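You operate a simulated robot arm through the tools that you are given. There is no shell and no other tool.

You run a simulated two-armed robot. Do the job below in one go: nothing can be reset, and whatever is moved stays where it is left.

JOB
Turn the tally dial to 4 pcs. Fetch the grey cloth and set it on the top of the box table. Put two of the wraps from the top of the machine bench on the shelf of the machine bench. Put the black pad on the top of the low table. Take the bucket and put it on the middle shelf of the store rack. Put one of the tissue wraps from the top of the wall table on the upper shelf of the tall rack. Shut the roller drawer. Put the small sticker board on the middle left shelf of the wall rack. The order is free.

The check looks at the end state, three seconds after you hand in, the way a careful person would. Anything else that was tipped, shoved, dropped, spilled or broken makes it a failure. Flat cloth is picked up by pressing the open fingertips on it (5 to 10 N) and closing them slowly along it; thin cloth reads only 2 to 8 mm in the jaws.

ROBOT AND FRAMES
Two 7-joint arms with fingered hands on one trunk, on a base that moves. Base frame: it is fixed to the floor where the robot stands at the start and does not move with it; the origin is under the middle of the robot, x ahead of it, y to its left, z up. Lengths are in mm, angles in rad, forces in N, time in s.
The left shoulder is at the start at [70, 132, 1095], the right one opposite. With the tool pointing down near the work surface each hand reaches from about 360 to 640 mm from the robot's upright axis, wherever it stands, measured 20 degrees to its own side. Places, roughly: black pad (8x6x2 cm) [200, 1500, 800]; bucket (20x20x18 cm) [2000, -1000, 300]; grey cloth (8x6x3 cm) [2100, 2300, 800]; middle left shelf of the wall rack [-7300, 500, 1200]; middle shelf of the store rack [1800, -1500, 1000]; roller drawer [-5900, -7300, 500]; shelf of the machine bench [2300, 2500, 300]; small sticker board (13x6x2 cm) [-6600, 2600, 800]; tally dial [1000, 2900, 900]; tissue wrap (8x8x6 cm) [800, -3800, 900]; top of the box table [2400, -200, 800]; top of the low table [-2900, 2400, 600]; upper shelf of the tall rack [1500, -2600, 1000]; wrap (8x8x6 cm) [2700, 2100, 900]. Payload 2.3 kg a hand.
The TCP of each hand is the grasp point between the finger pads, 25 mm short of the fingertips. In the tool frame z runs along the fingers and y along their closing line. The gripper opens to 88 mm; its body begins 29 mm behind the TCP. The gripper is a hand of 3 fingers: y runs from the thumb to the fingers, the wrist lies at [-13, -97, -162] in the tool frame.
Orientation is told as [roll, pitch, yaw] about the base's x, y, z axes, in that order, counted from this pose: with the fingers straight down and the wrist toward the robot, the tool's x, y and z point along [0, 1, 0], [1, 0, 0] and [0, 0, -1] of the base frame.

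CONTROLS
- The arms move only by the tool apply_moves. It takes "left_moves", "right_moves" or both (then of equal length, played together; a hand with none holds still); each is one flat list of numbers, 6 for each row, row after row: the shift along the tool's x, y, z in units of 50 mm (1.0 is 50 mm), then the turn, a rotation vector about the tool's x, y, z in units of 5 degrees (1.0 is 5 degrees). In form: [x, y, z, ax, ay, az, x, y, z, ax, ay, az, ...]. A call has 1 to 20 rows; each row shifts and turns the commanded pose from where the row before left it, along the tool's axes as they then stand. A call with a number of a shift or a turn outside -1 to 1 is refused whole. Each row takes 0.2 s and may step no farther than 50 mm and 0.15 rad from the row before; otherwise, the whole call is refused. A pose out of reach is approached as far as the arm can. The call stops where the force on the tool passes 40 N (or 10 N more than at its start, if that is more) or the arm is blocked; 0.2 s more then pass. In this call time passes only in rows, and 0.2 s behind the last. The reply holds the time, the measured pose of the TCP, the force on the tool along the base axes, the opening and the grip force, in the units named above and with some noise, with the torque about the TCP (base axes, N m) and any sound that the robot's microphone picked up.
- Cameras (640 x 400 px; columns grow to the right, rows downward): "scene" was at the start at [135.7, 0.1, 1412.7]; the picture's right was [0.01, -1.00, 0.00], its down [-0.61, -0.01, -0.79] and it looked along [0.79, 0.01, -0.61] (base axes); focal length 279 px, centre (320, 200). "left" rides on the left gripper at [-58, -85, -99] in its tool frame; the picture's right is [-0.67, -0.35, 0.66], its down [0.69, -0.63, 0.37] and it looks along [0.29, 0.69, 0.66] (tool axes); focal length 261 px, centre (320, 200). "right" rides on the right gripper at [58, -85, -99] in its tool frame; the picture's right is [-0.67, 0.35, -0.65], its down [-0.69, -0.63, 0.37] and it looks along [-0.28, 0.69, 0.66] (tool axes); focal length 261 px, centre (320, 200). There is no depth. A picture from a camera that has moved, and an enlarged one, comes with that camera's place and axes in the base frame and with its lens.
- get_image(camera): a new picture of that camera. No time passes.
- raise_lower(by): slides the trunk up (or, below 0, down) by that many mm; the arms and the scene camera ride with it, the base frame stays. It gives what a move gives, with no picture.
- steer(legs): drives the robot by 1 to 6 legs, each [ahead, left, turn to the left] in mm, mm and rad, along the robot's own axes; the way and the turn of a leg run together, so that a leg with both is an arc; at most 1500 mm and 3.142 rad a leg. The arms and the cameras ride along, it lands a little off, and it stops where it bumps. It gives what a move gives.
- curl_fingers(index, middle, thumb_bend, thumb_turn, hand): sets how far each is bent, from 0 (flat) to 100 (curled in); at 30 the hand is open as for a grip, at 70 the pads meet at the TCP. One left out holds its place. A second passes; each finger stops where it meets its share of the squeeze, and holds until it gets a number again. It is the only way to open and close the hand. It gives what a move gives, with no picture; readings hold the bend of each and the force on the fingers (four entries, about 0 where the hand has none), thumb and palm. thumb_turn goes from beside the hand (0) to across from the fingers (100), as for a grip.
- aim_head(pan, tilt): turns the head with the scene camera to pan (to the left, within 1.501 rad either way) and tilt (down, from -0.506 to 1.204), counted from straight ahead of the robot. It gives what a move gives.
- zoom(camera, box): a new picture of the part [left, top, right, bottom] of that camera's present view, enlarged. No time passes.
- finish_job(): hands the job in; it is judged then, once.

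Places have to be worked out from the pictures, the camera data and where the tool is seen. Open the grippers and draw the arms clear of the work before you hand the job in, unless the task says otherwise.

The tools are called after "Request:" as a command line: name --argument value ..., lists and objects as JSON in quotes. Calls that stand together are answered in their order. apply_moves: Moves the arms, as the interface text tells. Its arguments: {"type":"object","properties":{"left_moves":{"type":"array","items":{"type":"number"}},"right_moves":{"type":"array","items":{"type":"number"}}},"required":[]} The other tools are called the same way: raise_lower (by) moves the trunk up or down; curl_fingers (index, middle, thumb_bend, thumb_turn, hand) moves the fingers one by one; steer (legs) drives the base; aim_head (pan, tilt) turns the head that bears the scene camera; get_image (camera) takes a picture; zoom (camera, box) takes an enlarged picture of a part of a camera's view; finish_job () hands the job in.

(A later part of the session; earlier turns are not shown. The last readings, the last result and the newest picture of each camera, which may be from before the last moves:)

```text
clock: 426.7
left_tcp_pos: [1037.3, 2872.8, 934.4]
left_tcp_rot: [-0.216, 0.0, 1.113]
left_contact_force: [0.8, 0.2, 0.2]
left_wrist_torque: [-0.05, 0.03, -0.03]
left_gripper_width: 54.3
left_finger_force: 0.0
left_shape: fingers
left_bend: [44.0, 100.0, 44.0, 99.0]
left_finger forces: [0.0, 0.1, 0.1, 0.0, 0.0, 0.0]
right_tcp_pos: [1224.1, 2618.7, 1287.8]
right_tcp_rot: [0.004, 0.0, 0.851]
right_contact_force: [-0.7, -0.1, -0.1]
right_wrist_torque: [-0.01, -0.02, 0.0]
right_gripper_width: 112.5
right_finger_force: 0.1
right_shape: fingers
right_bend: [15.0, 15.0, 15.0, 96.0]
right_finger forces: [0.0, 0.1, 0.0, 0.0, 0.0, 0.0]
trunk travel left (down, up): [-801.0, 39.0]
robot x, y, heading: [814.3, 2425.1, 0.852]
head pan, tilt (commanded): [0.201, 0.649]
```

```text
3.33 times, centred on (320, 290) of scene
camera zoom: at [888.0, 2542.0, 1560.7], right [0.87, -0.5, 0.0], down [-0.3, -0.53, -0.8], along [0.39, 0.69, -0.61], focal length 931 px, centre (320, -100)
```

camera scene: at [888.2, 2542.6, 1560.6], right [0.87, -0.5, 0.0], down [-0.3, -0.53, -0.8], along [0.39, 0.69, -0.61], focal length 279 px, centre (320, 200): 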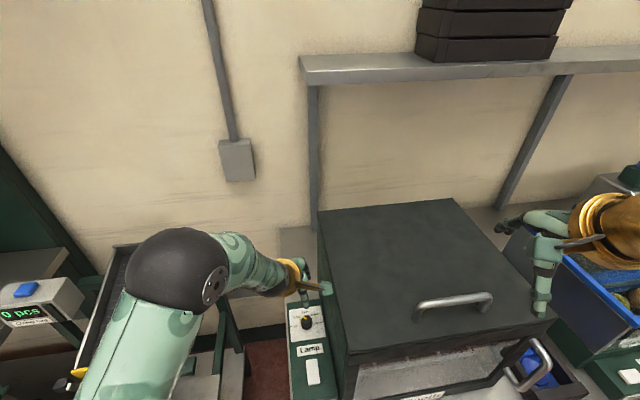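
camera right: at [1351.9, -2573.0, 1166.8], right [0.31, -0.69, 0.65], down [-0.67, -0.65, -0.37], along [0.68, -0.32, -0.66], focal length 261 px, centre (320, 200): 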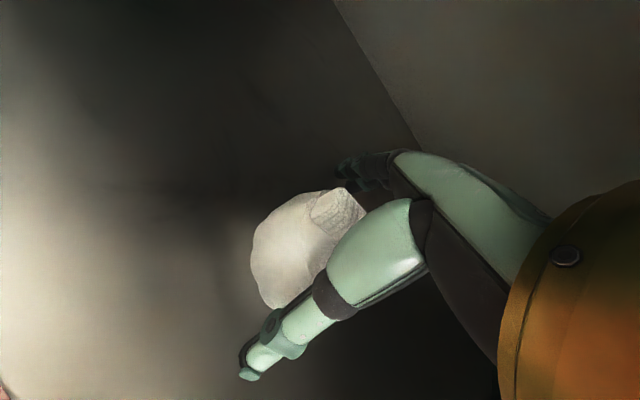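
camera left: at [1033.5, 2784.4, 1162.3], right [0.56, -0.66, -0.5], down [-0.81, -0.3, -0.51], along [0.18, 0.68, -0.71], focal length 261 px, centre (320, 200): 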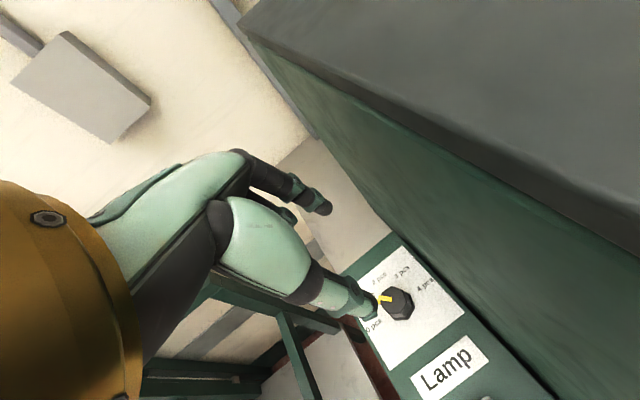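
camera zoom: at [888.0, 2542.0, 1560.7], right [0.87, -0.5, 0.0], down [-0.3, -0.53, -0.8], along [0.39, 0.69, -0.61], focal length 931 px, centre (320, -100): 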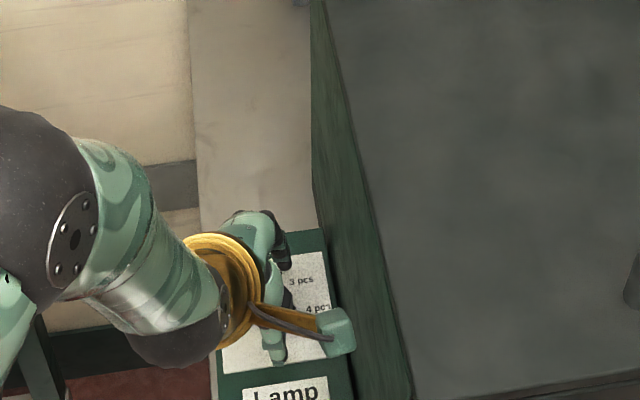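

Same view as before the first turn. I shift 6 mm left, descend to grip height, and close gently.

Request:
apply_moves --left_moves '[0.095, 0.02, 0.153, 0, 0, 0, 0.095, 0.02, 0.153, 0, 0, 0]'

Request:
curl_fingers --hand "left" --index 55 --thumb_bend 55

Request:
zoom --camera "left" --box '[240, 130, 440, 330]'

```text
clock: 427.3
left_tcp_pos: [1032.4, 2878.2, 917.0]
left_tcp_rot: [-0.215, -0.001, 1.113]
left_contact_force: [-0.7, -0.1, -0.9]
left_wrist_torque: [0.02, 0.02, 0.01]
left_gripper_width: 54.5
left_finger_force: 0.2
left_shape: fingers
left_bend: [44.0, 100.0, 44.0, 99.0]
left_finger forces: [0.0, 0.0, 0.0, 0.0, 0.1, 0.0]
right_tcp_pos: [1223.5, 2617.6, 1288.8]
right_tcp_rot: [0.003, 0.0, 0.853]
right_contact_force: [0.4, -0.4, 0.7]
right_wrist_torque: [0.02, -0.01, 0.0]
right_gripper_width: 112.4
right_finger_force: 0.0
right_shape: fingers
right_bend: [15.0, 15.0, 15.0, 96.0]
right_finger forces: [0.0, 0.0, 0.0, 0.0, 0.1, 0.0]
trunk travel left (down, up): [-801.0, 39.0]
robot x, y, heading: [812.5, 2427.5, 0.851]
head pan, tilt (commanded): [0.201, 0.649]
```

```text
clock: 428.3
left_tcp_pos: [1033.7, 2878.2, 918.8]
left_tcp_rot: [-0.217, -0.002, 1.113]
left_contact_force: [-0.5, 0.4, 0.5]
left_wrist_torque: [0.03, -0.01, 0.0]
left_gripper_width: 31.4
left_finger_force: 0.2
left_shape: fingers
left_bend: [54.0, 100.0, 55.0, 100.0]
left_finger forces: [0.3, 0.0, 0.0, 0.0, 0.0, 0.1]
right_tcp_pos: [1223.0, 2618.7, 1288.1]
right_tcp_rot: [0.003, -0.001, 0.851]
right_contact_force: [-0.5, 0.5, -0.5]
right_wrist_torque: [0.0, 0.0, 0.01]
right_gripper_width: 112.2
right_finger_force: 0.1
right_shape: fingers
right_bend: [15.0, 15.0, 15.0, 96.0]
right_finger forces: [0.0, 0.0, 0.0, 0.1, 0.0, 0.0]
trunk travel left (down, up): [-801.0, 39.0]
robot x, y, heading: [813.0, 2429.2, 0.853]
head pan, tilt (commanded): [0.201, 0.649]
```

```text
2.00 times, centred on (340, 230) of left
camera zoom: at [1025.9, 2784.6, 1027.2], right [0.56, -0.66, -0.5], down [-0.81, -0.3, -0.51], along [0.18, 0.68, -0.71], focal length 521 px, centre (280, 140)
```

zoom: 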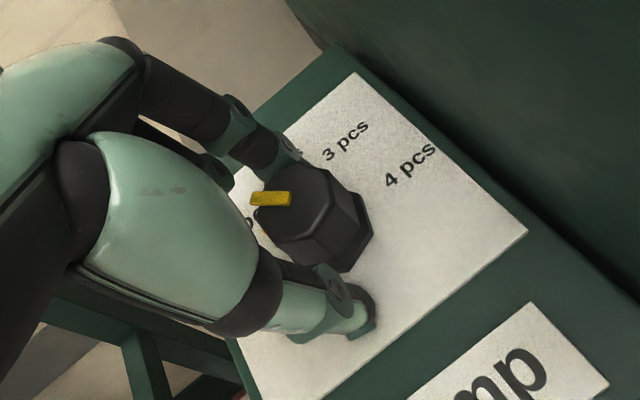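

Well centred this time. I tighten to 66 on both.

Request:
curl_fingers --hand "left" --index 66 --thumb_bend 64

Request:
apply_moves --left_moves '[0, 0.009, 0, 0.215, 0, 0.977, 0, 0.009, 0, 0.215, 0, 0.977, 0, 0.009, 0, 0.215, 0, 0.977]'

Request:
zoom --camera "left" --box '[240, 130, 440, 330]'

```text
clock: 429.3
left_tcp_pos: [1032.9, 2879.6, 917.8]
left_tcp_rot: [-0.216, -0.001, 1.114]
left_contact_force: [1.2, 3.2, 1.2]
left_wrist_torque: [0.04, -0.05, 0.07]
left_gripper_width: 22.4
left_finger_force: 4.3
left_shape: fingers
left_bend: [57.0, 100.0, 61.0, 100.0]
left_finger forces: [6.5, 0.0, 0.0, 0.0, 2.5, 0.1]
right_tcp_pos: [1225.9, 2618.9, 1287.8]
right_tcp_rot: [0.004, -0.001, 0.853]
right_contact_force: [0.9, -0.1, 0.2]
right_wrist_torque: [-0.02, 0.0, -0.03]
right_gripper_width: 112.1
right_finger_force: 0.0
right_shape: fingers
right_bend: [15.0, 15.0, 15.0, 96.0]
right_finger forces: [0.0, 0.0, 0.1, 0.0, 0.0, 0.0]
trunk travel left (down, up): [-801.0, 39.0]
robot x, y, heading: [814.6, 2429.5, 0.853]
head pan, tilt (commanded): [0.201, 0.649]
```

```text
clock: 430.1
left_tcp_pos: [1034.3, 2880.4, 918.1]
left_tcp_rot: [-0.215, -0.001, 0.85]
left_contact_force: [3.9, 4.4, 2.4]
left_wrist_torque: [0.1, -0.09, 0.06]
left_gripper_width: 22.6
left_finger_force: 4.9
left_shape: fingers
left_bend: [57.0, 100.0, 61.0, 100.0]
left_finger forces: [7.1, 0.0, 0.0, 0.0, 2.0, 0.0]
right_tcp_pos: [1225.4, 2619.3, 1286.7]
right_tcp_rot: [0.002, 0.0, 0.851]
right_contact_force: [-0.2, -0.7, -0.8]
right_wrist_torque: [-0.01, -0.01, 0.02]
right_gripper_width: 112.5
right_finger_force: 0.0
right_shape: fingers
right_bend: [15.0, 15.0, 15.0, 96.0]
right_finger forces: [0.1, 0.0, 0.1, 0.1, 0.0, 0.0]
trunk travel left (down, up): [-801.0, 39.0]
robot x, y, heading: [816.3, 2429.8, 0.855]
head pan, tilt (commanded): [0.201, 0.649]
```

```text
2.00 times, centred on (340, 230) of left
camera zoom: at [1003.2, 2791.6, 1026.8], right [0.37, -0.79, -0.5], down [-0.86, -0.08, -0.5], along [0.36, 0.61, -0.71], focal length 521 px, centre (280, 140)
```

zoom: 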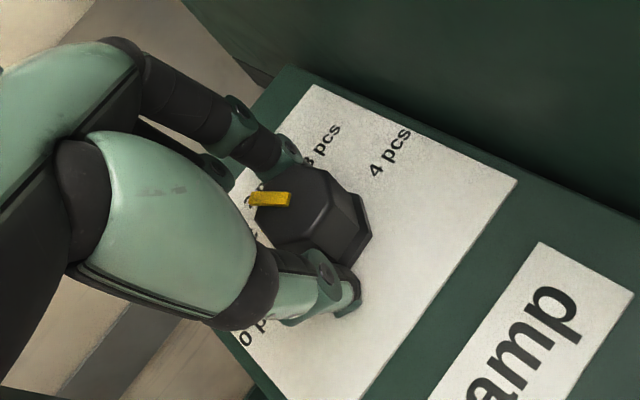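

The knob follows. I continue turning another 30°, shifting 2 mm to balance the grip, watching the reach.

Request:
apply_moves --left_moves '[0, 0.05, 0, 0.215, 0, 0.977, 0, 0.009, 0, 0.215, 0, 0.977, 0, 0.009, 0, 0.215, 0, 0.977]'

Request:
apply_moves --left_moves '[0, 0.009, 0, 0.215, 0, 0.977, 0, 0.009, 0, 0.215, 0, 0.977, 0, 0.009, 0, 0.215, 0, 0.977]'

Request:
zoom --camera "left" --box '[240, 130, 440, 330]'

```text
clock: 430.9
left_tcp_pos: [1036.4, 2881.1, 917.5]
left_tcp_rot: [-0.216, 0.001, 0.589]
left_contact_force: [2.8, 2.2, 1.2]
left_wrist_torque: [0.03, -0.07, 0.02]
left_gripper_width: 22.4
left_finger_force: 4.6
left_shape: fingers
left_bend: [57.0, 100.0, 61.0, 100.0]
left_finger forces: [6.0, 0.0, 0.1, 0.1, 2.7, 0.0]
right_tcp_pos: [1224.3, 2618.6, 1288.3]
right_tcp_rot: [0.003, -0.001, 0.853]
right_contact_force: [0.8, 0.1, 1.0]
right_wrist_torque: [0.02, -0.01, 0.0]
right_gripper_width: 112.5
right_finger_force: 0.1
right_shape: fingers
right_bend: [15.0, 15.0, 15.0, 96.0]
right_finger forces: [0.1, 0.1, 0.0, 0.1, 0.0, 0.0]
trunk travel left (down, up): [-801.0, 39.0]
robot x, y, heading: [811.1, 2427.6, 0.85]
head pan, tilt (commanded): [0.201, 0.649]
```

```text
clock: 431.7
left_tcp_pos: [1037.9, 2882.7, 918.1]
left_tcp_rot: [-0.214, 0.0, 0.326]
left_contact_force: [3.3, 2.6, 1.1]
left_wrist_torque: [0.02, -0.09, 0.04]
left_gripper_width: 22.4
left_finger_force: 4.7
left_shape: fingers
left_bend: [57.0, 100.0, 61.0, 100.0]
left_finger forces: [6.1, 0.0, 0.0, 0.0, 2.6, 0.0]
right_tcp_pos: [1225.3, 2618.1, 1287.0]
right_tcp_rot: [0.002, -0.001, 0.851]
right_contact_force: [0.9, -1.2, -0.1]
right_wrist_torque: [-0.01, 0.03, -0.02]
right_gripper_width: 112.4
right_finger_force: 0.1
right_shape: fingers
right_bend: [15.0, 15.0, 15.0, 96.0]
right_finger forces: [0.0, 0.0, 0.0, 0.1, 0.1, 0.0]
trunk travel left (down, up): [-801.0, 39.0]
robot x, y, heading: [811.0, 2429.6, 0.852]
head pan, tilt (commanded): [0.201, 0.649]
```

```text
2.00 times, centred on (340, 230) of left
camera zoom: at [967.2, 2820.5, 1027.0], right [-0.07, -0.86, -0.5], down [-0.79, 0.36, -0.5], along [0.61, 0.35, -0.71], focal length 521 px, centre (280, 140)
```

zoom: 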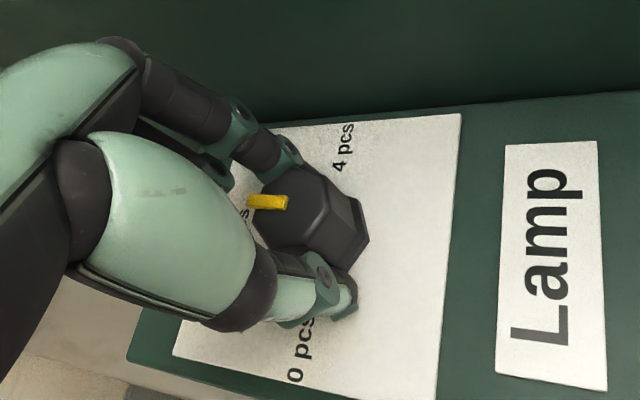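

The knob has followed another 45° without any reach trouble. I add 10° more.

Request:
apply_moves --left_moves '[0, 0.009, 0, 0.215, 0, 0.977, 0, 0.009, 0, 0.215, 0, 0.977]'

Request:
curl_fingers --hand "left" --index 44 --thumb_bend 44

Request:
apply_moves --left_moves '[-0.107, 0, -0.488, 0, 0, 0, -0.107, 0, -0.488, 0, 0, 0]'

Request:
zoom --camera "left" --box '[240, 130, 440, 330]'

```text
clock: 432.3
left_tcp_pos: [1038.9, 2883.6, 917.6]
left_tcp_rot: [-0.216, -0.002, 0.154]
left_contact_force: [4.3, 3.4, 1.2]
left_wrist_torque: [0.06, -0.09, 0.05]
left_gripper_width: 22.4
left_finger_force: 4.4
left_shape: fingers
left_bend: [57.0, 100.0, 61.0, 100.0]
left_finger forces: [6.2, 0.0, 0.0, 0.1, 2.6, 0.0]
right_tcp_pos: [1226.4, 2618.5, 1288.7]
right_tcp_rot: [0.005, -0.001, 0.851]
right_contact_force: [0.0, -0.6, -0.4]
right_wrist_torque: [-0.02, 0.01, 0.02]
right_gripper_width: 112.4
right_finger_force: 0.3
right_shape: fingers
right_bend: [15.0, 15.0, 15.0, 96.0]
right_finger forces: [0.1, 0.0, 0.1, 0.1, 0.1, 0.0]
trunk travel left (down, up): [-801.0, 39.0]
robot x, y, heading: [811.3, 2429.1, 0.853]
head pan, tilt (commanded): [0.201, 0.649]
```

```text
clock: 433.3
left_tcp_pos: [1037.5, 2881.9, 918.9]
left_tcp_rot: [-0.214, -0.002, 0.155]
left_contact_force: [0.5, -0.2, -0.7]
left_wrist_torque: [0.02, 0.03, -0.02]
left_gripper_width: 54.1
left_finger_force: 0.1
left_shape: fingers
left_bend: [44.0, 100.0, 44.0, 99.0]
left_finger forces: [0.0, 0.0, 0.1, 0.1, 0.0, 0.1]
right_tcp_pos: [1223.5, 2617.0, 1288.2]
right_tcp_rot: [0.002, -0.003, 0.851]
right_contact_force: [0.8, -0.5, 0.0]
right_wrist_torque: [-0.01, -0.04, 0.0]
right_gripper_width: 112.5
right_finger_force: 0.1
right_shape: fingers
right_bend: [15.0, 15.0, 15.0, 96.0]
right_finger forces: [0.0, 0.0, 0.1, 0.0, 0.0, 0.1]
trunk travel left (down, up): [-801.0, 39.0]
robot x, y, heading: [815.2, 2426.5, 0.851]
head pan, tilt (commanded): [0.201, 0.649]
```

```text
clock: 433.9
left_tcp_pos: [1037.1, 2882.9, 968.4]
left_tcp_rot: [-0.216, -0.002, 0.154]
left_contact_force: [1.0, -0.1, -0.2]
left_wrist_torque: [0.0, 0.04, 0.0]
left_gripper_width: 54.3
left_finger_force: 0.0
left_shape: fingers
left_bend: [44.0, 100.0, 44.0, 99.0]
left_finger forces: [0.0, 0.0, 0.0, 0.1, 0.0, 0.1]
right_tcp_pos: [1225.1, 2616.4, 1288.3]
right_tcp_rot: [0.002, -0.002, 0.853]
right_contact_force: [0.4, 0.2, 0.5]
right_wrist_torque: [0.01, -0.01, -0.02]
right_gripper_width: 112.6
right_finger_force: 0.1
right_shape: fingers
right_bend: [15.0, 15.0, 15.0, 96.0]
right_finger forces: [0.0, 0.1, 0.0, 0.0, 0.0, 0.1]
trunk travel left (down, up): [-801.0, 39.0]
robot x, y, heading: [811.6, 2427.3, 0.856]
head pan, tilt (commanded): [0.201, 0.649]
```

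```text
2.00 times, centred on (340, 230) of left
camera zoom: at [957.2, 2832.6, 1077.9], right [-0.22, -0.84, -0.5], down [-0.71, 0.49, -0.5], along [0.67, 0.24, -0.71], focal length 521 px, centre (280, 140)
```

zoom: 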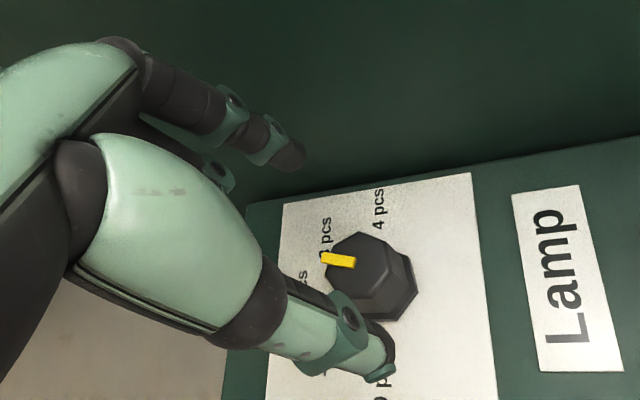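

Released at about 83° (2 pcs). Now I turn the raised hand back counter-clockwise by 55° for the next stroke.

Request:
apply_moves --left_moves '[0, 0, 0, -0.215, 0, -0.977, 0, 0, 0, -0.215, 0, -0.977, 0, 0, 0, -0.215, 0, -0.977, 0, 0, 0, -0.215, 0, -0.977, 0, 0, 0, -0.215, 0, -0.977, 0, 0, 0, -0.215, 0, -0.977, 0, 0, 0, -0.215, 0, -0.977, 0, 0, 0, -0.215, 0, -0.977, 0, 0, 0, -0.215, 0, -0.977, 0, 0, 0, -0.215, 0, -0.977, 0, 0, 0, -0.215, 0, -0.977]'

Request:
zoom --camera "left" --box '[240, 130, 440, 330]'

```text
clock: 436.3
left_tcp_pos: [1038.4, 2882.4, 968.4]
left_tcp_rot: [-0.215, -0.002, 1.114]
left_contact_force: [-0.4, -0.6, 0.6]
left_wrist_torque: [-0.03, 0.0, 0.02]
left_gripper_width: 54.2
left_finger_force: 0.0
left_shape: fingers
left_bend: [44.0, 100.0, 44.0, 99.0]
left_finger forces: [0.1, 0.1, 0.1, 0.0, 0.0, 0.0]
right_tcp_pos: [1225.0, 2616.1, 1288.2]
right_tcp_rot: [0.004, 0.0, 0.852]
right_contact_force: [0.6, 0.4, 0.0]
right_wrist_torque: [-0.02, 0.0, -0.02]
right_gripper_width: 112.4
right_finger_force: 0.0
right_shape: fingers
right_bend: [15.0, 15.0, 15.0, 96.0]
right_finger forces: [0.0, 0.0, 0.0, 0.0, 0.1, 0.1]
trunk travel left (down, up): [-801.0, 39.0]
robot x, y, heading: [808.0, 2425.4, 0.85]
head pan, tilt (commanded): [0.201, 0.649]
```

```text
2.00 times, centred on (340, 230) of left
camera zoom: at [1030.7, 2788.3, 1077.9], right [0.56, -0.66, -0.5], down [-0.81, -0.3, -0.51], along [0.18, 0.69, -0.7], focal length 521 px, centre (280, 140)
```

zoom: 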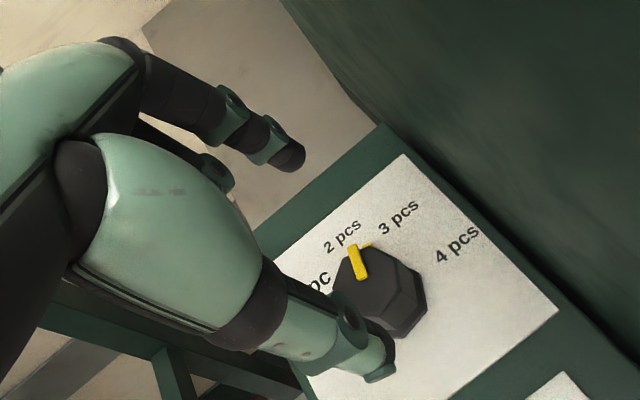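

The pointer now stands between 2 and 3 pcs. I lower onto the knob again at the same grip place and close.

Request:
apply_moves --left_moves '[0.145, -0.03, 0.49, 0, 0, 0, 0.145, -0.03, 0.49, 0, 0, 0]'

Request:
curl_fingers --hand "left" --index 55 --thumb_bend 55

Request:
zoom --camera "left" --box '[240, 130, 440, 330]'

```text
clock: 436.9
left_tcp_pos: [1032.5, 2881.2, 917.9]
left_tcp_rot: [-0.216, 0.002, 1.113]
left_contact_force: [0.6, -0.4, -0.8]
left_wrist_torque: [-0.01, 0.0, 0.01]
left_gripper_width: 54.2
left_finger_force: 0.2
left_shape: fingers
left_bend: [44.0, 100.0, 44.0, 99.0]
left_finger forces: [0.1, 0.1, 0.1, 0.0, 0.0, 0.0]
right_tcp_pos: [1224.0, 2618.4, 1287.9]
right_tcp_rot: [0.003, 0.0, 0.852]
right_contact_force: [-0.1, 0.4, -0.3]
right_wrist_torque: [0.01, -0.01, 0.01]
right_gripper_width: 112.1
right_finger_force: 0.0
right_shape: fingers
right_bend: [15.0, 15.0, 15.0, 96.0]
right_finger forces: [0.0, 0.0, 0.0, 0.0, 0.0, 0.0]
trunk travel left (down, up): [-801.0, 39.0]
robot x, y, heading: [812.6, 2428.1, 0.848]
head pan, tilt (commanded): [0.201, 0.649]
```

```text
clock: 437.9
left_tcp_pos: [1032.8, 2881.2, 917.5]
left_tcp_rot: [-0.218, -0.001, 1.113]
left_contact_force: [0.2, 0.0, 0.4]
left_wrist_torque: [-0.02, -0.01, 0.0]
left_gripper_width: 31.1
left_finger_force: 0.6
left_shape: fingers
left_bend: [55.0, 100.0, 55.0, 100.0]
left_finger forces: [0.0, 0.0, 0.0, 0.0, 0.2, 0.1]
right_tcp_pos: [1224.0, 2616.9, 1288.6]
right_tcp_rot: [0.003, 0.0, 0.853]
right_contact_force: [-0.4, -0.1, 1.0]
right_wrist_torque: [0.04, 0.0, 0.02]
right_gripper_width: 112.2
right_finger_force: 0.0
right_shape: fingers
right_bend: [15.0, 15.0, 15.0, 96.0]
right_finger forces: [0.0, 0.0, 0.0, 0.1, 0.0, 0.0]
trunk travel left (down, up): [-801.0, 39.0]
robot x, y, heading: [813.9, 2429.4, 0.852]
head pan, tilt (commanded): [0.201, 0.649]
```

```text
2.00 times, centred on (340, 230) of left
camera zoom: at [1025.6, 2786.8, 1027.0], right [0.56, -0.66, -0.5], down [-0.81, -0.3, -0.51], along [0.18, 0.68, -0.71], focal length 521 px, centre (280, 140)
```

zoom: 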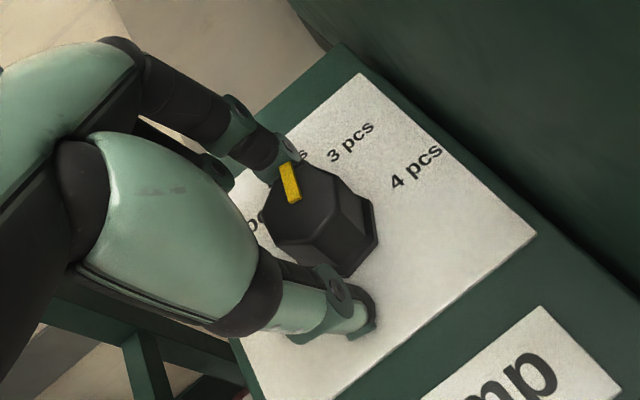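

Centred on the knob. I tighten and turn 55° in three parts.

Request:
curl_fingers --hand "left" --index 66 --thumb_bend 66

Request:
apply_moves --left_moves '[0, 0.009, 0, 0.215, 0, 0.977, 0, 0.009, 0, 0.215, 0, 0.977, 0, 0.009, 0, 0.215, 0, 0.977, 0, 0.009, 0, 0.215, 0, 0.977, 0, 0.009, 0, 0.215, 0, 0.977, 0, 0.009, 0, 0.215, 0, 0.977]'

Request:
zoom --camera "left" --box '[240, 130, 440, 330]'

```text
clock: 438.9
left_tcp_pos: [1032.7, 2880.6, 918.2]
left_tcp_rot: [-0.216, -0.001, 1.114]
left_contact_force: [0.7, 1.2, 0.8]
left_wrist_torque: [0.03, -0.01, -0.02]
left_gripper_width: 21.7
left_finger_force: 4.6
left_shape: fingers
left_bend: [58.0, 100.0, 61.0, 100.0]
left_finger forces: [5.3, 0.1, 0.0, 0.0, 4.1, 0.1]
right_tcp_pos: [1224.7, 2616.4, 1286.7]
right_tcp_rot: [0.003, -0.001, 0.851]
right_contact_force: [-0.2, 0.1, 0.2]
right_wrist_torque: [0.03, 0.02, -0.02]
right_gripper_width: 112.3
right_finger_force: 0.1
right_shape: fingers
right_bend: [15.0, 15.0, 15.0, 96.0]
right_finger forces: [0.0, 0.1, 0.0, 0.1, 0.0, 0.0]
trunk travel left (down, up): [-801.0, 39.0]
robot x, y, heading: [813.3, 2428.6, 0.852]
head pan, tilt (commanded): [0.201, 0.649]
```

```text
clock: 440.3
left_tcp_pos: [1035.4, 2884.1, 916.8]
left_tcp_rot: [-0.215, -0.002, 0.593]
left_contact_force: [2.7, 3.9, 4.5]
left_wrist_torque: [0.01, -0.05, 0.09]
left_gripper_width: 21.7
left_finger_force: 6.7
left_shape: fingers
left_bend: [57.0, 100.0, 62.0, 100.0]
left_finger forces: [7.3, 0.0, 0.0, 0.0, 5.1, 0.0]
right_tcp_pos: [1224.0, 2618.0, 1287.0]
right_tcp_rot: [0.004, 0.0, 0.849]
right_contact_force: [-0.2, -0.3, 0.0]
right_wrist_torque: [0.0, -0.03, 0.04]
right_gripper_width: 112.2
right_finger_force: 0.0
right_shape: fingers
right_bend: [15.0, 15.0, 15.0, 96.0]
right_finger forces: [0.0, 0.0, 0.0, 0.0, 0.1, 0.0]
trunk travel left (down, up): [-801.0, 39.0]
robot x, y, heading: [812.5, 2427.4, 0.854]
head pan, tilt (commanded): [0.201, 0.649]
```

```text
2.00 times, centred on (340, 230) of left
camera zoom: at [982.4, 2805.4, 1026.5], right [0.15, -0.85, -0.5], down [-0.85, 0.14, -0.51], along [0.5, 0.5, -0.7], focal length 521 px, centre (280, 140)
```

zoom: 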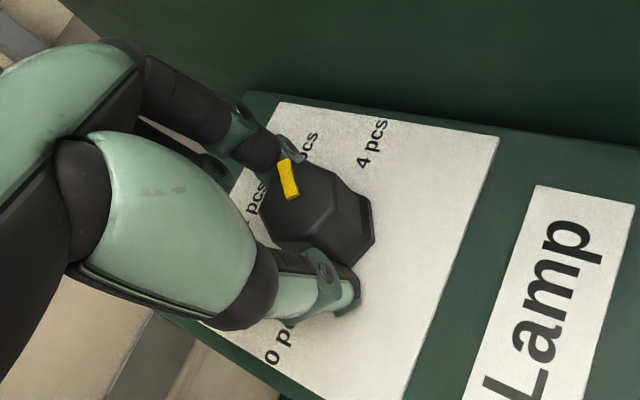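

It follows nicely. I turn the remaining 25° of this stroke, release, and raise the hand.

Request:
apply_moves --left_moves '[0, 0.009, 0, 0.215, 0, 0.977, 0, 0.009, 0, 0.215, 0, 0.977, 0, 0.009, 0, 0.215, 0, 0.977, 0, 0.009, 0, 0.215, 0, 0.977, 0, 0.009, 0, 0.215, 0, 0.977]'

Request:
curl_fingers --hand "left" --index 44 --thumb_bend 44

Request:
apply_moves --left_moves '[-0.107, 0, -0.488, 0, 0, 0, -0.107, 0, -0.488, 0, 0, 0]'

Request:
apply_moves --left_moves '[0, 0, 0, -0.215, 0, -0.977, 0, 0, 0, -0.215, 0, -0.977, 0, 0, 0, -0.215, 0, -0.977, 0, 0, 0, -0.215, 0, -0.977, 0, 0, 0, -0.215, 0, -0.977, 0, 0, 0, -0.215, 0, -0.977, 0, 0, 0, -0.215, 0, -0.977, 0, 0, 0, -0.215, 0, -0.977, 0, 0, 0, -0.215, 0, -0.977, 0, 0, 0, -0.215, 0, -0.977, 0, 0, 0, -0.215, 0, -0.977]'

Request:
zoom --camera "left" --box '[240, 130, 440, 330]'

```text
clock: 441.5
left_tcp_pos: [1036.8, 2883.0, 917.9]
left_tcp_rot: [-0.214, -0.002, 0.155]
left_contact_force: [4.3, 4.7, 6.5]
left_wrist_torque: [0.07, -0.06, 0.12]
left_gripper_width: 21.9
left_finger_force: 7.7
left_shape: fingers
left_bend: [56.0, 100.0, 63.0, 100.0]
left_finger forces: [7.9, 0.1, 0.1, 0.0, 7.7, 0.0]
right_tcp_pos: [1226.2, 2617.6, 1287.7]
right_tcp_rot: [0.007, 0.001, 0.852]
right_contact_force: [0.1, 0.0, -0.3]
right_wrist_torque: [0.02, 0.0, 0.02]
right_gripper_width: 112.3
right_finger_force: 0.0
right_shape: fingers
right_bend: [15.0, 15.0, 15.0, 96.0]
right_finger forces: [0.1, 0.0, 0.0, 0.1, 0.0, 0.1]
trunk travel left (down, up): [-801.0, 39.0]
robot x, y, heading: [811.0, 2430.0, 0.852]
head pan, tilt (commanded): [0.201, 0.649]
```

```text
clock: 442.5
left_tcp_pos: [1036.3, 2883.0, 917.7]
left_tcp_rot: [-0.216, -0.002, 0.154]
left_contact_force: [0.4, 0.3, 0.5]
left_wrist_torque: [0.0, 0.02, -0.01]
left_gripper_width: 54.3
left_finger_force: 0.1
left_shape: fingers
left_bend: [44.0, 100.0, 44.0, 99.0]
left_finger forces: [0.1, 0.1, 0.0, 0.0, 0.0, 0.0]
right_tcp_pos: [1223.9, 2617.9, 1289.0]
right_tcp_rot: [0.003, -0.002, 0.851]
right_contact_force: [-0.6, -0.4, 0.3]
right_wrist_torque: [0.01, 0.01, -0.01]
right_gripper_width: 112.4
right_finger_force: 0.0
right_shape: fingers
right_bend: [15.0, 15.0, 15.0, 96.0]
right_finger forces: [0.0, 0.0, 0.0, 0.1, 0.1, 0.0]
trunk travel left (down, up): [-801.0, 39.0]
robot x, y, heading: [814.9, 2429.9, 0.848]
head pan, tilt (commanded): [0.201, 0.649]
```

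```text
clock: 443.1
left_tcp_pos: [1035.8, 2884.0, 968.5]
left_tcp_rot: [-0.215, -0.002, 0.155]
left_contact_force: [0.0, -0.2, -0.1]
left_wrist_torque: [0.02, -0.01, -0.02]
left_gripper_width: 54.5
left_finger_force: 0.0
left_shape: fingers
left_bend: [44.0, 100.0, 44.0, 99.0]
left_finger forces: [0.1, 0.0, 0.1, 0.0, 0.0, 0.1]
right_tcp_pos: [1223.7, 2616.0, 1288.9]
right_tcp_rot: [0.003, 0.0, 0.85]
right_contact_force: [0.0, -0.5, 0.6]
right_wrist_torque: [-0.02, 0.01, -0.02]
right_gripper_width: 112.2
right_finger_force: 0.1
right_shape: fingers
right_bend: [15.0, 15.0, 15.0, 96.0]
right_finger forces: [0.0, 0.0, 0.1, 0.0, 0.0, 0.0]
trunk travel left (down, up): [-801.0, 39.0]
robot x, y, heading: [811.3, 2425.0, 0.854]
head pan, tilt (commanded): [0.201, 0.649]
```

```text
clock: 445.5
left_tcp_pos: [1037.0, 2884.4, 966.6]
left_tcp_rot: [-0.219, -0.001, 1.116]
left_contact_force: [0.0, 0.8, 0.5]
left_wrist_torque: [-0.03, 0.04, 0.01]
left_gripper_width: 54.6
left_finger_force: 0.1
left_shape: fingers
left_bend: [44.0, 100.0, 44.0, 99.0]
left_finger forces: [0.0, 0.0, 0.0, 0.0, 0.1, 0.1]
right_tcp_pos: [1225.3, 2616.9, 1289.1]
right_tcp_rot: [0.004, 0.0, 0.853]
right_contact_force: [-0.5, 0.0, -0.3]
right_wrist_torque: [0.02, -0.01, 0.01]
right_gripper_width: 112.4
right_finger_force: 0.0
right_shape: fingers
right_bend: [15.0, 15.0, 15.0, 96.0]
right_finger forces: [0.0, 0.1, 0.1, 0.1, 0.1, 0.0]
trunk travel left (down, up): [-801.0, 39.0]
robot x, y, heading: [813.7, 2429.0, 0.849]
head pan, tilt (commanded): [0.201, 0.649]
```

```text
2.00 times, centred on (340, 230) of left
camera zoom: at [1029.4, 2790.1, 1076.8], right [0.56, -0.66, -0.5], down [-0.81, -0.3, -0.51], along [0.18, 0.69, -0.7], focal length 521 px, centre (280, 140)
```

zoom: 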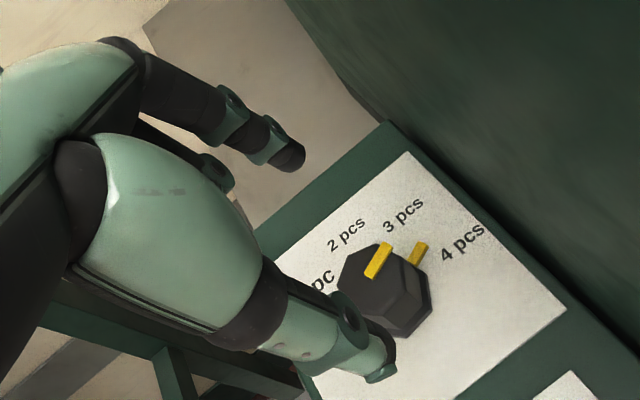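

The pointer is now between 3 and 4 pcs, roughly 20–28° short. I grip again for a last stroke of about 20° and then verify.

Request:
apply_moves --left_moves '[0.128, -0.05, 0.474, 0, 0, 0, 0.128, -0.05, 0.474, 0, 0, 0]'

Request:
curl_fingers --hand "left" --index 55 --thumb_bend 55

Request:
curl_fingers --hand "left" --index 66 --thumb_bend 66

Request:
apply_moves --left_moves '[0, 0.009, 0, 0.215, 0, 0.977, 0, 0.009, 0, 0.215, 0, 0.977, 0, 0.009, 0, 0.215, 0, 0.977, 0, 0.009, 0, 0.215, 0, 0.977]'

Request:
zoom --camera "left" --box '[240, 130, 440, 330]'

```text
clock: 446.1
left_tcp_pos: [1031.4, 2880.3, 918.4]
left_tcp_rot: [-0.215, 0.0, 1.115]
left_contact_force: [-0.6, -0.6, -0.5]
left_wrist_torque: [0.02, -0.02, 0.0]
left_gripper_width: 54.4
left_finger_force: 0.1
left_shape: fingers
left_bend: [44.0, 100.0, 44.0, 99.0]
left_finger forces: [0.0, 0.0, 0.1, 0.0, 0.0, 0.1]
right_tcp_pos: [1225.5, 2618.5, 1287.7]
right_tcp_rot: [0.004, -0.001, 0.853]
right_contact_force: [0.0, 0.2, -0.1]
right_wrist_torque: [0.02, -0.01, 0.01]
right_gripper_width: 112.2
right_finger_force: 0.0
right_shape: fingers
right_bend: [15.0, 15.0, 15.0, 96.0]
right_finger forces: [0.0, 0.1, 0.1, 0.0, 0.0, 0.1]
trunk travel left (down, up): [-801.0, 39.0]
robot x, y, heading: [809.5, 2431.6, 0.855]
head pan, tilt (commanded): [0.201, 0.649]
```

```text
clock: 447.1
left_tcp_pos: [1032.0, 2880.8, 919.2]
left_tcp_rot: [-0.217, 0.0, 1.112]
left_contact_force: [0.6, 0.1, -0.8]
left_wrist_torque: [0.01, 0.01, 0.02]
left_gripper_width: 30.9
left_finger_force: 0.1
left_shape: fingers
left_bend: [55.0, 100.0, 55.0, 100.0]
left_finger forces: [0.1, 0.1, 0.0, 0.0, 0.1, 0.0]
right_tcp_pos: [1225.2, 2618.1, 1288.5]
right_tcp_rot: [0.005, 0.002, 0.851]
right_contact_force: [0.0, -0.6, -0.2]
right_wrist_torque: [0.0, -0.01, 0.01]
right_gripper_width: 112.6
right_finger_force: 0.0
right_shape: fingers
right_bend: [15.0, 15.0, 15.0, 96.0]
right_finger forces: [0.0, 0.0, 0.0, 0.1, 0.0, 0.0]
trunk travel left (down, up): [-801.0, 39.0]
robot x, y, heading: [813.2, 2429.9, 0.851]
head pan, tilt (commanded): [0.201, 0.649]
```

```text
clock: 448.1
left_tcp_pos: [1032.4, 2881.2, 917.7]
left_tcp_rot: [-0.216, -0.002, 1.114]
left_contact_force: [0.9, 1.1, 1.0]
left_wrist_torque: [0.02, 0.02, 0.01]
left_gripper_width: 21.5
left_finger_force: 4.5
left_shape: fingers
left_bend: [58.0, 100.0, 61.0, 100.0]
left_finger forces: [5.4, 0.0, 0.1, 0.0, 3.6, 0.1]
right_tcp_pos: [1224.8, 2617.7, 1287.7]
right_tcp_rot: [0.004, 0.001, 0.852]
right_contact_force: [0.6, -0.2, -0.3]
right_wrist_torque: [0.01, 0.0, 0.03]
right_gripper_width: 112.8
right_finger_force: 0.1
right_shape: fingers
right_bend: [15.0, 15.0, 15.0, 96.0]
right_finger forces: [0.0, 0.0, 0.0, 0.0, 0.0, 0.1]
trunk travel left (down, up): [-801.0, 39.0]
robot x, y, heading: [812.2, 2426.6, 0.85]
head pan, tilt (commanded): [0.201, 0.649]
```

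```text
clock: 449.1
left_tcp_pos: [1033.5, 2883.1, 918.0]
left_tcp_rot: [-0.217, -0.003, 0.764]
left_contact_force: [2.2, 4.1, 3.1]
left_wrist_torque: [0.09, -0.13, 0.07]
left_gripper_width: 21.3
left_finger_force: 5.3
left_shape: fingers
left_bend: [57.0, 100.0, 62.0, 100.0]
left_finger forces: [7.3, 0.0, 0.1, 0.0, 2.8, 0.1]
right_tcp_pos: [1224.2, 2618.9, 1288.4]
right_tcp_rot: [0.004, -0.001, 0.853]
right_contact_force: [-1.1, -0.4, -1.0]
right_wrist_torque: [0.03, 0.03, -0.03]
right_gripper_width: 112.1
right_finger_force: 0.1
right_shape: fingers
right_bend: [15.0, 15.0, 15.0, 96.0]
right_finger forces: [0.0, 0.1, 0.1, 0.0, 0.0, 0.0]
trunk travel left (down, up): [-801.0, 39.0]
robot x, y, heading: [814.3, 2428.4, 0.851]
head pan, tilt (commanded): [0.201, 0.649]
```

```text
2.00 times, centred on (340, 230) of left
camera zoom: at [994.8, 2797.1, 1027.3], right [0.3, -0.81, -0.5], down [-0.86, -0.01, -0.51], along [0.41, 0.58, -0.71], focal length 521 px, centre (280, 140)
```

zoom: 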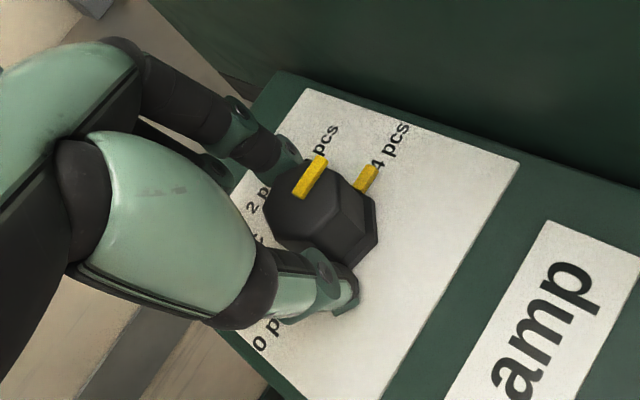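

The pointer now points right at "4 pcs". I release, raise the hand, and verify from a clear view.

Request:
curl_fingers --hand "left" --index 44 --thumb_bend 44

Request:
apply_moves --left_moves '[-0.16, 0, -0.73, 0, 0, 0, -0.16, 0, -0.73, 0, 0, 0, -0.16, 0, -0.73, 0, 0, 0, -0.16, 0, -0.73, 0, 0, 0, -0.16, 0, -0.73, 0, 0, 0, -0.16, 0, -0.73, 0, 0, 0]'

Request:
apply_moves --left_moves '[0.5, 0, -0.1, -0.215, 0, -0.977, 0.5, 0, -0.1, 0, 0, 0, 0.5, 0, -0.1, 0, 0, 0]'

Request:
zoom --camera "scene" --box '[285, 290, 335, 340]'

Request:
get_image --camera "scene"

```text
clock: 450.1
left_tcp_pos: [1032.9, 2882.0, 918.0]
left_tcp_rot: [-0.214, -0.003, 0.765]
left_contact_force: [0.5, 0.2, 0.2]
left_wrist_torque: [0.0, 0.0, 0.01]
left_gripper_width: 54.4
left_finger_force: 0.0
left_shape: fingers
left_bend: [44.0, 100.0, 44.0, 99.0]
left_finger forces: [0.0, 0.1, 0.0, 0.0, 0.1, 0.1]
right_tcp_pos: [1224.4, 2617.4, 1288.2]
right_tcp_rot: [0.005, -0.001, 0.851]
right_contact_force: [-0.4, 0.1, -0.6]
right_wrist_torque: [0.02, -0.01, -0.01]
right_gripper_width: 112.5
right_finger_force: 0.0
right_shape: fingers
right_bend: [15.0, 15.0, 15.0, 96.0]
right_finger forces: [0.0, 0.0, 0.0, 0.0, 0.1, 0.0]
trunk travel left (down, up): [-801.0, 39.0]
robot x, y, heading: [813.2, 2430.4, 0.856]
head pan, tilt (commanded): [0.201, 0.649]
```

```text
clock: 451.5
left_tcp_pos: [1032.4, 2881.4, 1142.7]
left_tcp_rot: [-0.215, -0.002, 0.765]
left_contact_force: [0.2, 0.7, -0.6]
left_wrist_torque: [0.01, -0.02, -0.02]
left_gripper_width: 54.3
left_finger_force: 0.1
left_shape: fingers
left_bend: [44.0, 100.0, 44.0, 99.0]
left_finger forces: [0.0, 0.2, 0.0, 0.1, 0.1, 0.0]
right_tcp_pos: [1224.4, 2616.6, 1290.1]
right_tcp_rot: [0.002, -0.003, 0.851]
right_contact_force: [0.0, 0.4, 0.1]
right_wrist_torque: [0.0, 0.0, -0.01]
right_gripper_width: 112.6
right_finger_force: 0.0
right_shape: fingers
right_bend: [15.0, 15.0, 15.0, 96.0]
right_finger forces: [0.0, 0.0, 0.0, 0.0, 0.0, 0.1]
trunk travel left (down, up): [-801.0, 39.0]
robot x, y, heading: [809.9, 2426.5, 0.853]
head pan, tilt (commanded): [0.201, 0.649]
```

```text
clock: 452.3
left_tcp_pos: [973.9, 2934.2, 1142.5]
left_tcp_rot: [-0.217, -0.002, 0.851]
left_contact_force: [0.1, 0.4, 1.0]
left_wrist_torque: [0.01, 0.0, 0.02]
left_gripper_width: 54.6
left_finger_force: 0.1
left_shape: fingers
left_bend: [44.0, 100.0, 44.0, 99.0]
left_finger forces: [0.1, 0.1, 0.0, 0.0, 0.0, 0.0]
right_tcp_pos: [1223.3, 2617.3, 1289.0]
right_tcp_rot: [0.003, -0.001, 0.852]
right_contact_force: [-0.5, 0.9, -0.2]
right_wrist_torque: [-0.02, 0.0, 0.02]
right_gripper_width: 112.5
right_finger_force: 0.1
right_shape: fingers
right_bend: [15.0, 15.0, 15.0, 96.0]
right_finger forces: [0.0, 0.0, 0.1, 0.0, 0.1, 0.0]
trunk travel left (down, up): [-801.0, 39.0]
robot x, y, heading: [812.6, 2429.7, 0.851]
head pan, tilt (commanded): [0.201, 0.649]
```

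```text
8.00 times, centred on (310, 315) of scene
camera zoom: at [886.5, 2542.4, 1560.7], right [0.87, -0.5, 0.0], down [-0.3, -0.53, -0.8], along [0.39, 0.69, -0.6], focal length 2235 px, centre (400, -720)
```

zoom: 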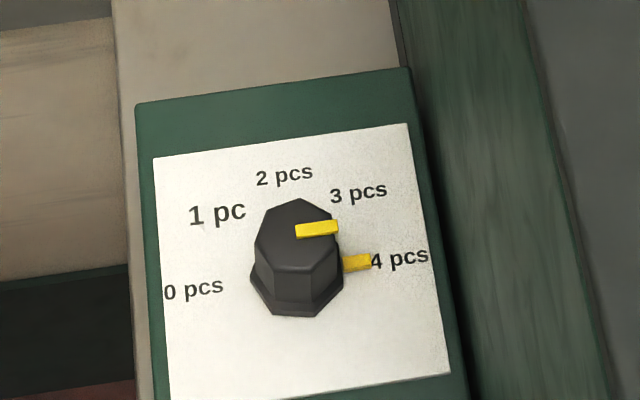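

```text
taken
camera scene: at [886.5, 2542.4, 1560.7], right [0.87, -0.5, 0.0], down [-0.3, -0.53, -0.8], along [0.39, 0.69, -0.6], focal length 279 px, centre (320, 200)
```

scene: 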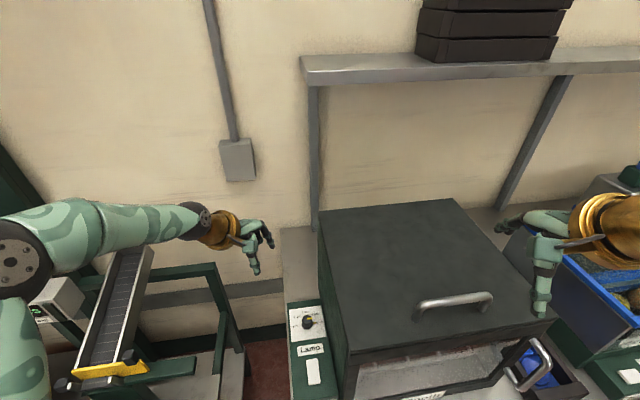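

The tally dial points exactly at 4 pcs. Now the black pad: I back away from the bench, set the left hand upright again, and look toward the packing table.

Request:
steer --legs '[[-450, 0, 0]]'

Request:
apply_moves --left_moves '[0, 0.2, 0, 0, 0.8, 0, 0, 0.2, 0, 0, 0.8, 0, 0, 0.2, 0, 0, 0.8, 0, -0.4, 0, -0.5, 0, 0, 0, -0.4, 0, -0.5, 0, 0, 0]'

Request:
curl_fingers --hand "left" --index 30 --middle 30 --thumb_bend 30

Request:
get_image --camera "scene"

```text
clock: 455.0
left_tcp_pos: [681.3, 2597.9, 1140.9]
left_tcp_rot: [-0.216, 0.0, 0.852]
left_contact_force: [0.2, 0.2, -0.5]
left_wrist_torque: [-0.01, 0.0, 0.0]
left_gripper_width: 54.1
left_finger_force: 0.1
left_shape: fingers
left_bend: [44.0, 100.0, 44.0, 99.0]
left_finger forces: [0.0, 0.1, 0.1, 0.0, 0.1, 0.0]
right_tcp_pos: [929.4, 2281.4, 1286.9]
right_tcp_rot: [0.004, 0.002, 0.853]
right_contact_force: [0.1, -0.1, -0.5]
right_wrist_torque: [0.05, 0.0, 0.02]
right_gripper_width: 112.5
right_finger_force: 0.0
right_shape: fingers
right_bend: [15.0, 15.0, 15.0, 96.0]
right_finger forces: [0.0, 0.1, 0.1, 0.1, 0.1, 0.0]
trunk travel left (down, up): [-801.0, 39.0]
robot x, y, heading: [518.5, 2092.4, 0.852]
head pan, tilt (commanded): [0.201, 0.649]
```

```text
clock: 456.2
left_tcp_pos: [731.9, 2591.1, 1192.8]
left_tcp_rot: [-0.004, -0.003, 0.851]
left_contact_force: [-0.7, -0.3, 1.1]
left_wrist_torque: [0.0, 0.01, -0.01]
left_gripper_width: 54.3
left_finger_force: 0.1
left_shape: fingers
left_bend: [44.0, 100.0, 44.0, 99.0]
left_finger forces: [0.0, 0.0, 0.0, 0.0, 0.0, 0.1]
right_tcp_pos: [929.8, 2278.3, 1288.7]
right_tcp_rot: [0.005, -0.001, 0.851]
right_contact_force: [-0.7, -1.0, 0.4]
right_wrist_torque: [-0.01, 0.0, -0.03]
right_gripper_width: 112.5
right_finger_force: 0.1
right_shape: fingers
right_bend: [15.0, 15.0, 15.0, 96.0]
right_finger forces: [0.0, 0.0, 0.0, 0.1, 0.0, 0.0]
trunk travel left (down, up): [-801.0, 39.0]
robot x, y, heading: [517.5, 2091.3, 0.849]
head pan, tilt (commanded): [0.201, 0.649]
```

```text
clock: 457.2
left_tcp_pos: [731.5, 2593.5, 1192.4]
left_tcp_rot: [-0.007, -0.001, 0.852]
left_contact_force: [-0.3, -0.5, 0.1]
left_wrist_torque: [-0.02, 0.01, 0.02]
left_gripper_width: 84.4
left_finger_force: 0.1
left_shape: fingers
left_bend: [30.0, 30.0, 30.0, 98.0]
left_finger forces: [0.0, 0.0, 0.0, 0.1, 0.1, 0.0]
right_tcp_pos: [929.3, 2280.4, 1288.4]
right_tcp_rot: [0.003, 0.0, 0.852]
right_contact_force: [0.8, 0.3, -0.1]
right_wrist_torque: [0.03, 0.0, -0.01]
right_gripper_width: 112.4
right_finger_force: 0.1
right_shape: fingers
right_bend: [15.0, 15.0, 15.0, 96.0]
right_finger forces: [0.1, 0.0, 0.0, 0.1, 0.0, 0.0]
trunk travel left (down, up): [-801.0, 39.0]
robot x, y, heading: [514.1, 2088.9, 0.846]
head pan, tilt (commanded): [0.201, 0.649]
```

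```text
taken
camera scene: at [592.3, 2204.1, 1560.7], right [0.87, -0.5, 0.0], down [-0.3, -0.53, -0.8], along [0.39, 0.69, -0.6], focal length 279 px, centre (320, 200)
```

scene: 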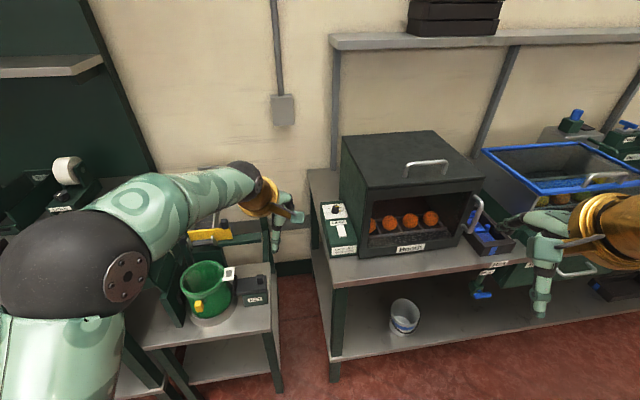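

All clear around. I turn around to face the packing table and look for the pad.

Request:
steer --legs '[[0, 0, -2.79]]'

Request:
aim_head --pan 0.0 --tilt 0.6

Request:
get_image --camera "scene"

```text
clock: 464.1
left_tcp_pos: [500.3, 1547.2, 1192.4]
left_tcp_rot: [-0.009, -0.001, -1.919]
left_contact_force: [0.3, 0.6, 0.6]
left_wrist_torque: [-0.01, 0.02, -0.02]
left_gripper_width: 84.0
left_finger_force: 0.0
left_shape: fingers
left_bend: [30.0, 30.0, 30.0, 98.0]
left_finger forces: [0.0, 0.0, 0.0, 0.1, 0.0, 0.1]
right_tcp_pos: [202.4, 1765.9, 1288.1]
right_tcp_rot: [0.003, -0.002, -1.917]
right_contact_force: [-0.3, 0.0, -0.7]
right_wrist_torque: [-0.04, -0.01, 0.0]
right_gripper_width: 112.4
right_finger_force: 0.2
right_shape: fingers
right_bend: [15.0, 15.0, 15.0, 96.0]
right_finger forces: [0.0, 0.1, 0.0, 0.1, 0.0, 0.0]
trunk travel left (down, up): [-801.0, 39.0]
robot x, y, heading: [514.9, 2089.7, -1.924]
head pan, tilt (commanded): [0.201, 0.649]
```

```text
clock: 464.8
left_tcp_pos: [499.8, 1545.7, 1192.4]
left_tcp_rot: [-0.007, -0.002, -1.92]
left_contact_force: [-0.7, 0.0, -0.4]
left_wrist_torque: [-0.01, 0.02, 0.01]
left_gripper_width: 84.3
left_finger_force: 0.1
left_shape: fingers
left_bend: [30.0, 30.0, 30.0, 98.0]
left_finger forces: [0.1, 0.0, 0.0, 0.0, 0.0, 0.0]
right_tcp_pos: [201.7, 1765.6, 1288.2]
right_tcp_rot: [0.003, 0.0, -1.92]
right_contact_force: [-0.2, -0.8, -0.3]
right_wrist_torque: [0.02, -0.03, 0.02]
right_gripper_width: 112.5
right_finger_force: 0.1
right_shape: fingers
right_bend: [15.0, 15.0, 15.0, 96.0]
right_finger forces: [0.1, 0.0, 0.1, 0.0, 0.0, 0.0]
trunk travel left (down, up): [-801.0, 39.0]
robot x, y, heading: [515.8, 2091.3, -1.923]
head pan, tilt (commanded): [0.0, 0.6]
```

```text
taken
camera scene: at [468.7, 1960.2, 1565.0], right [-0.94, 0.34, 0.0], down [0.19, 0.53, -0.82], along [-0.28, -0.78, -0.57], focal length 279 px, centre (320, 200)
```

scene: 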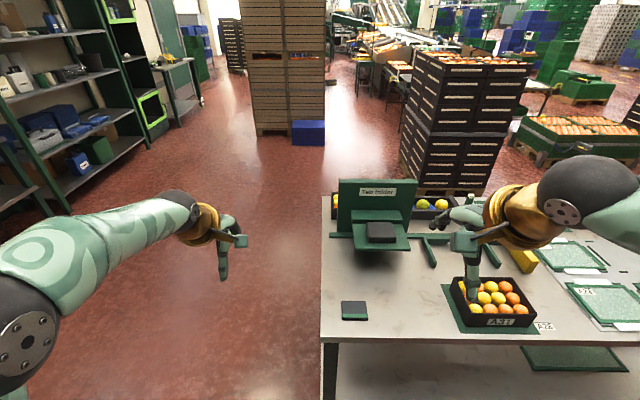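

I see a small dark pad near the table's corner at about [200,1521]. I zoom in on it and on the other dark block on the stand to be sure.

Request:
zoom --camera "scene" --box '[310, 270, 400, 340]'

Request:
zoom --camera "scene" --box '[320, 160, 480, 280]'

```text
5.71 times, centred on (355, 305) of scene
camera zoom: at [468.7, 1960.2, 1565.0], right [-0.94, 0.34, 0.0], down [0.19, 0.53, -0.82], along [-0.28, -0.78, -0.57], focal length 1597 px, centre (120, -400)
```

zoom: 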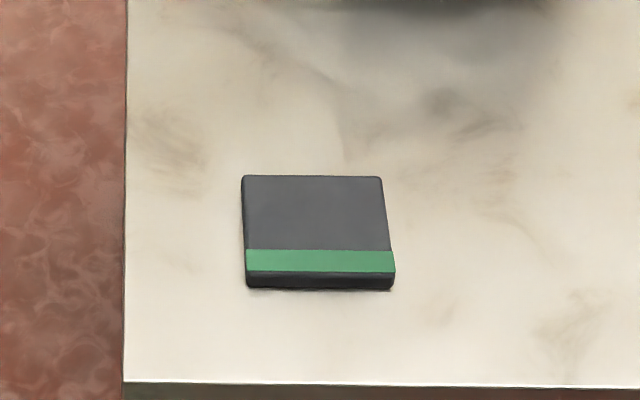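

```text
3.33 times, centred on (400, 220) of scene
camera zoom: at [468.7, 1960.2, 1565.0], right [-0.94, 0.34, 0.0], down [0.19, 0.53, -0.82], along [-0.28, -0.78, -0.57], focal length 931 px, centre (53, 133)
```

zoom: 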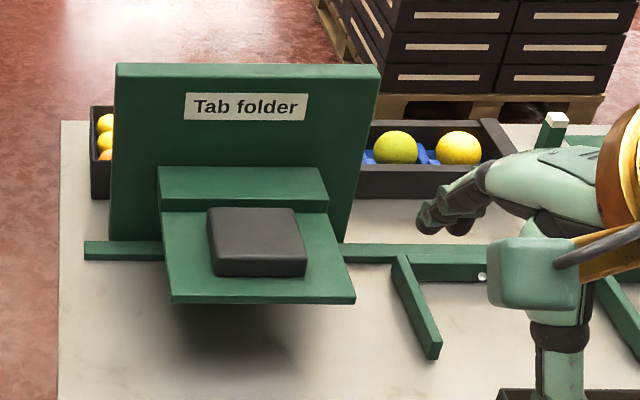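

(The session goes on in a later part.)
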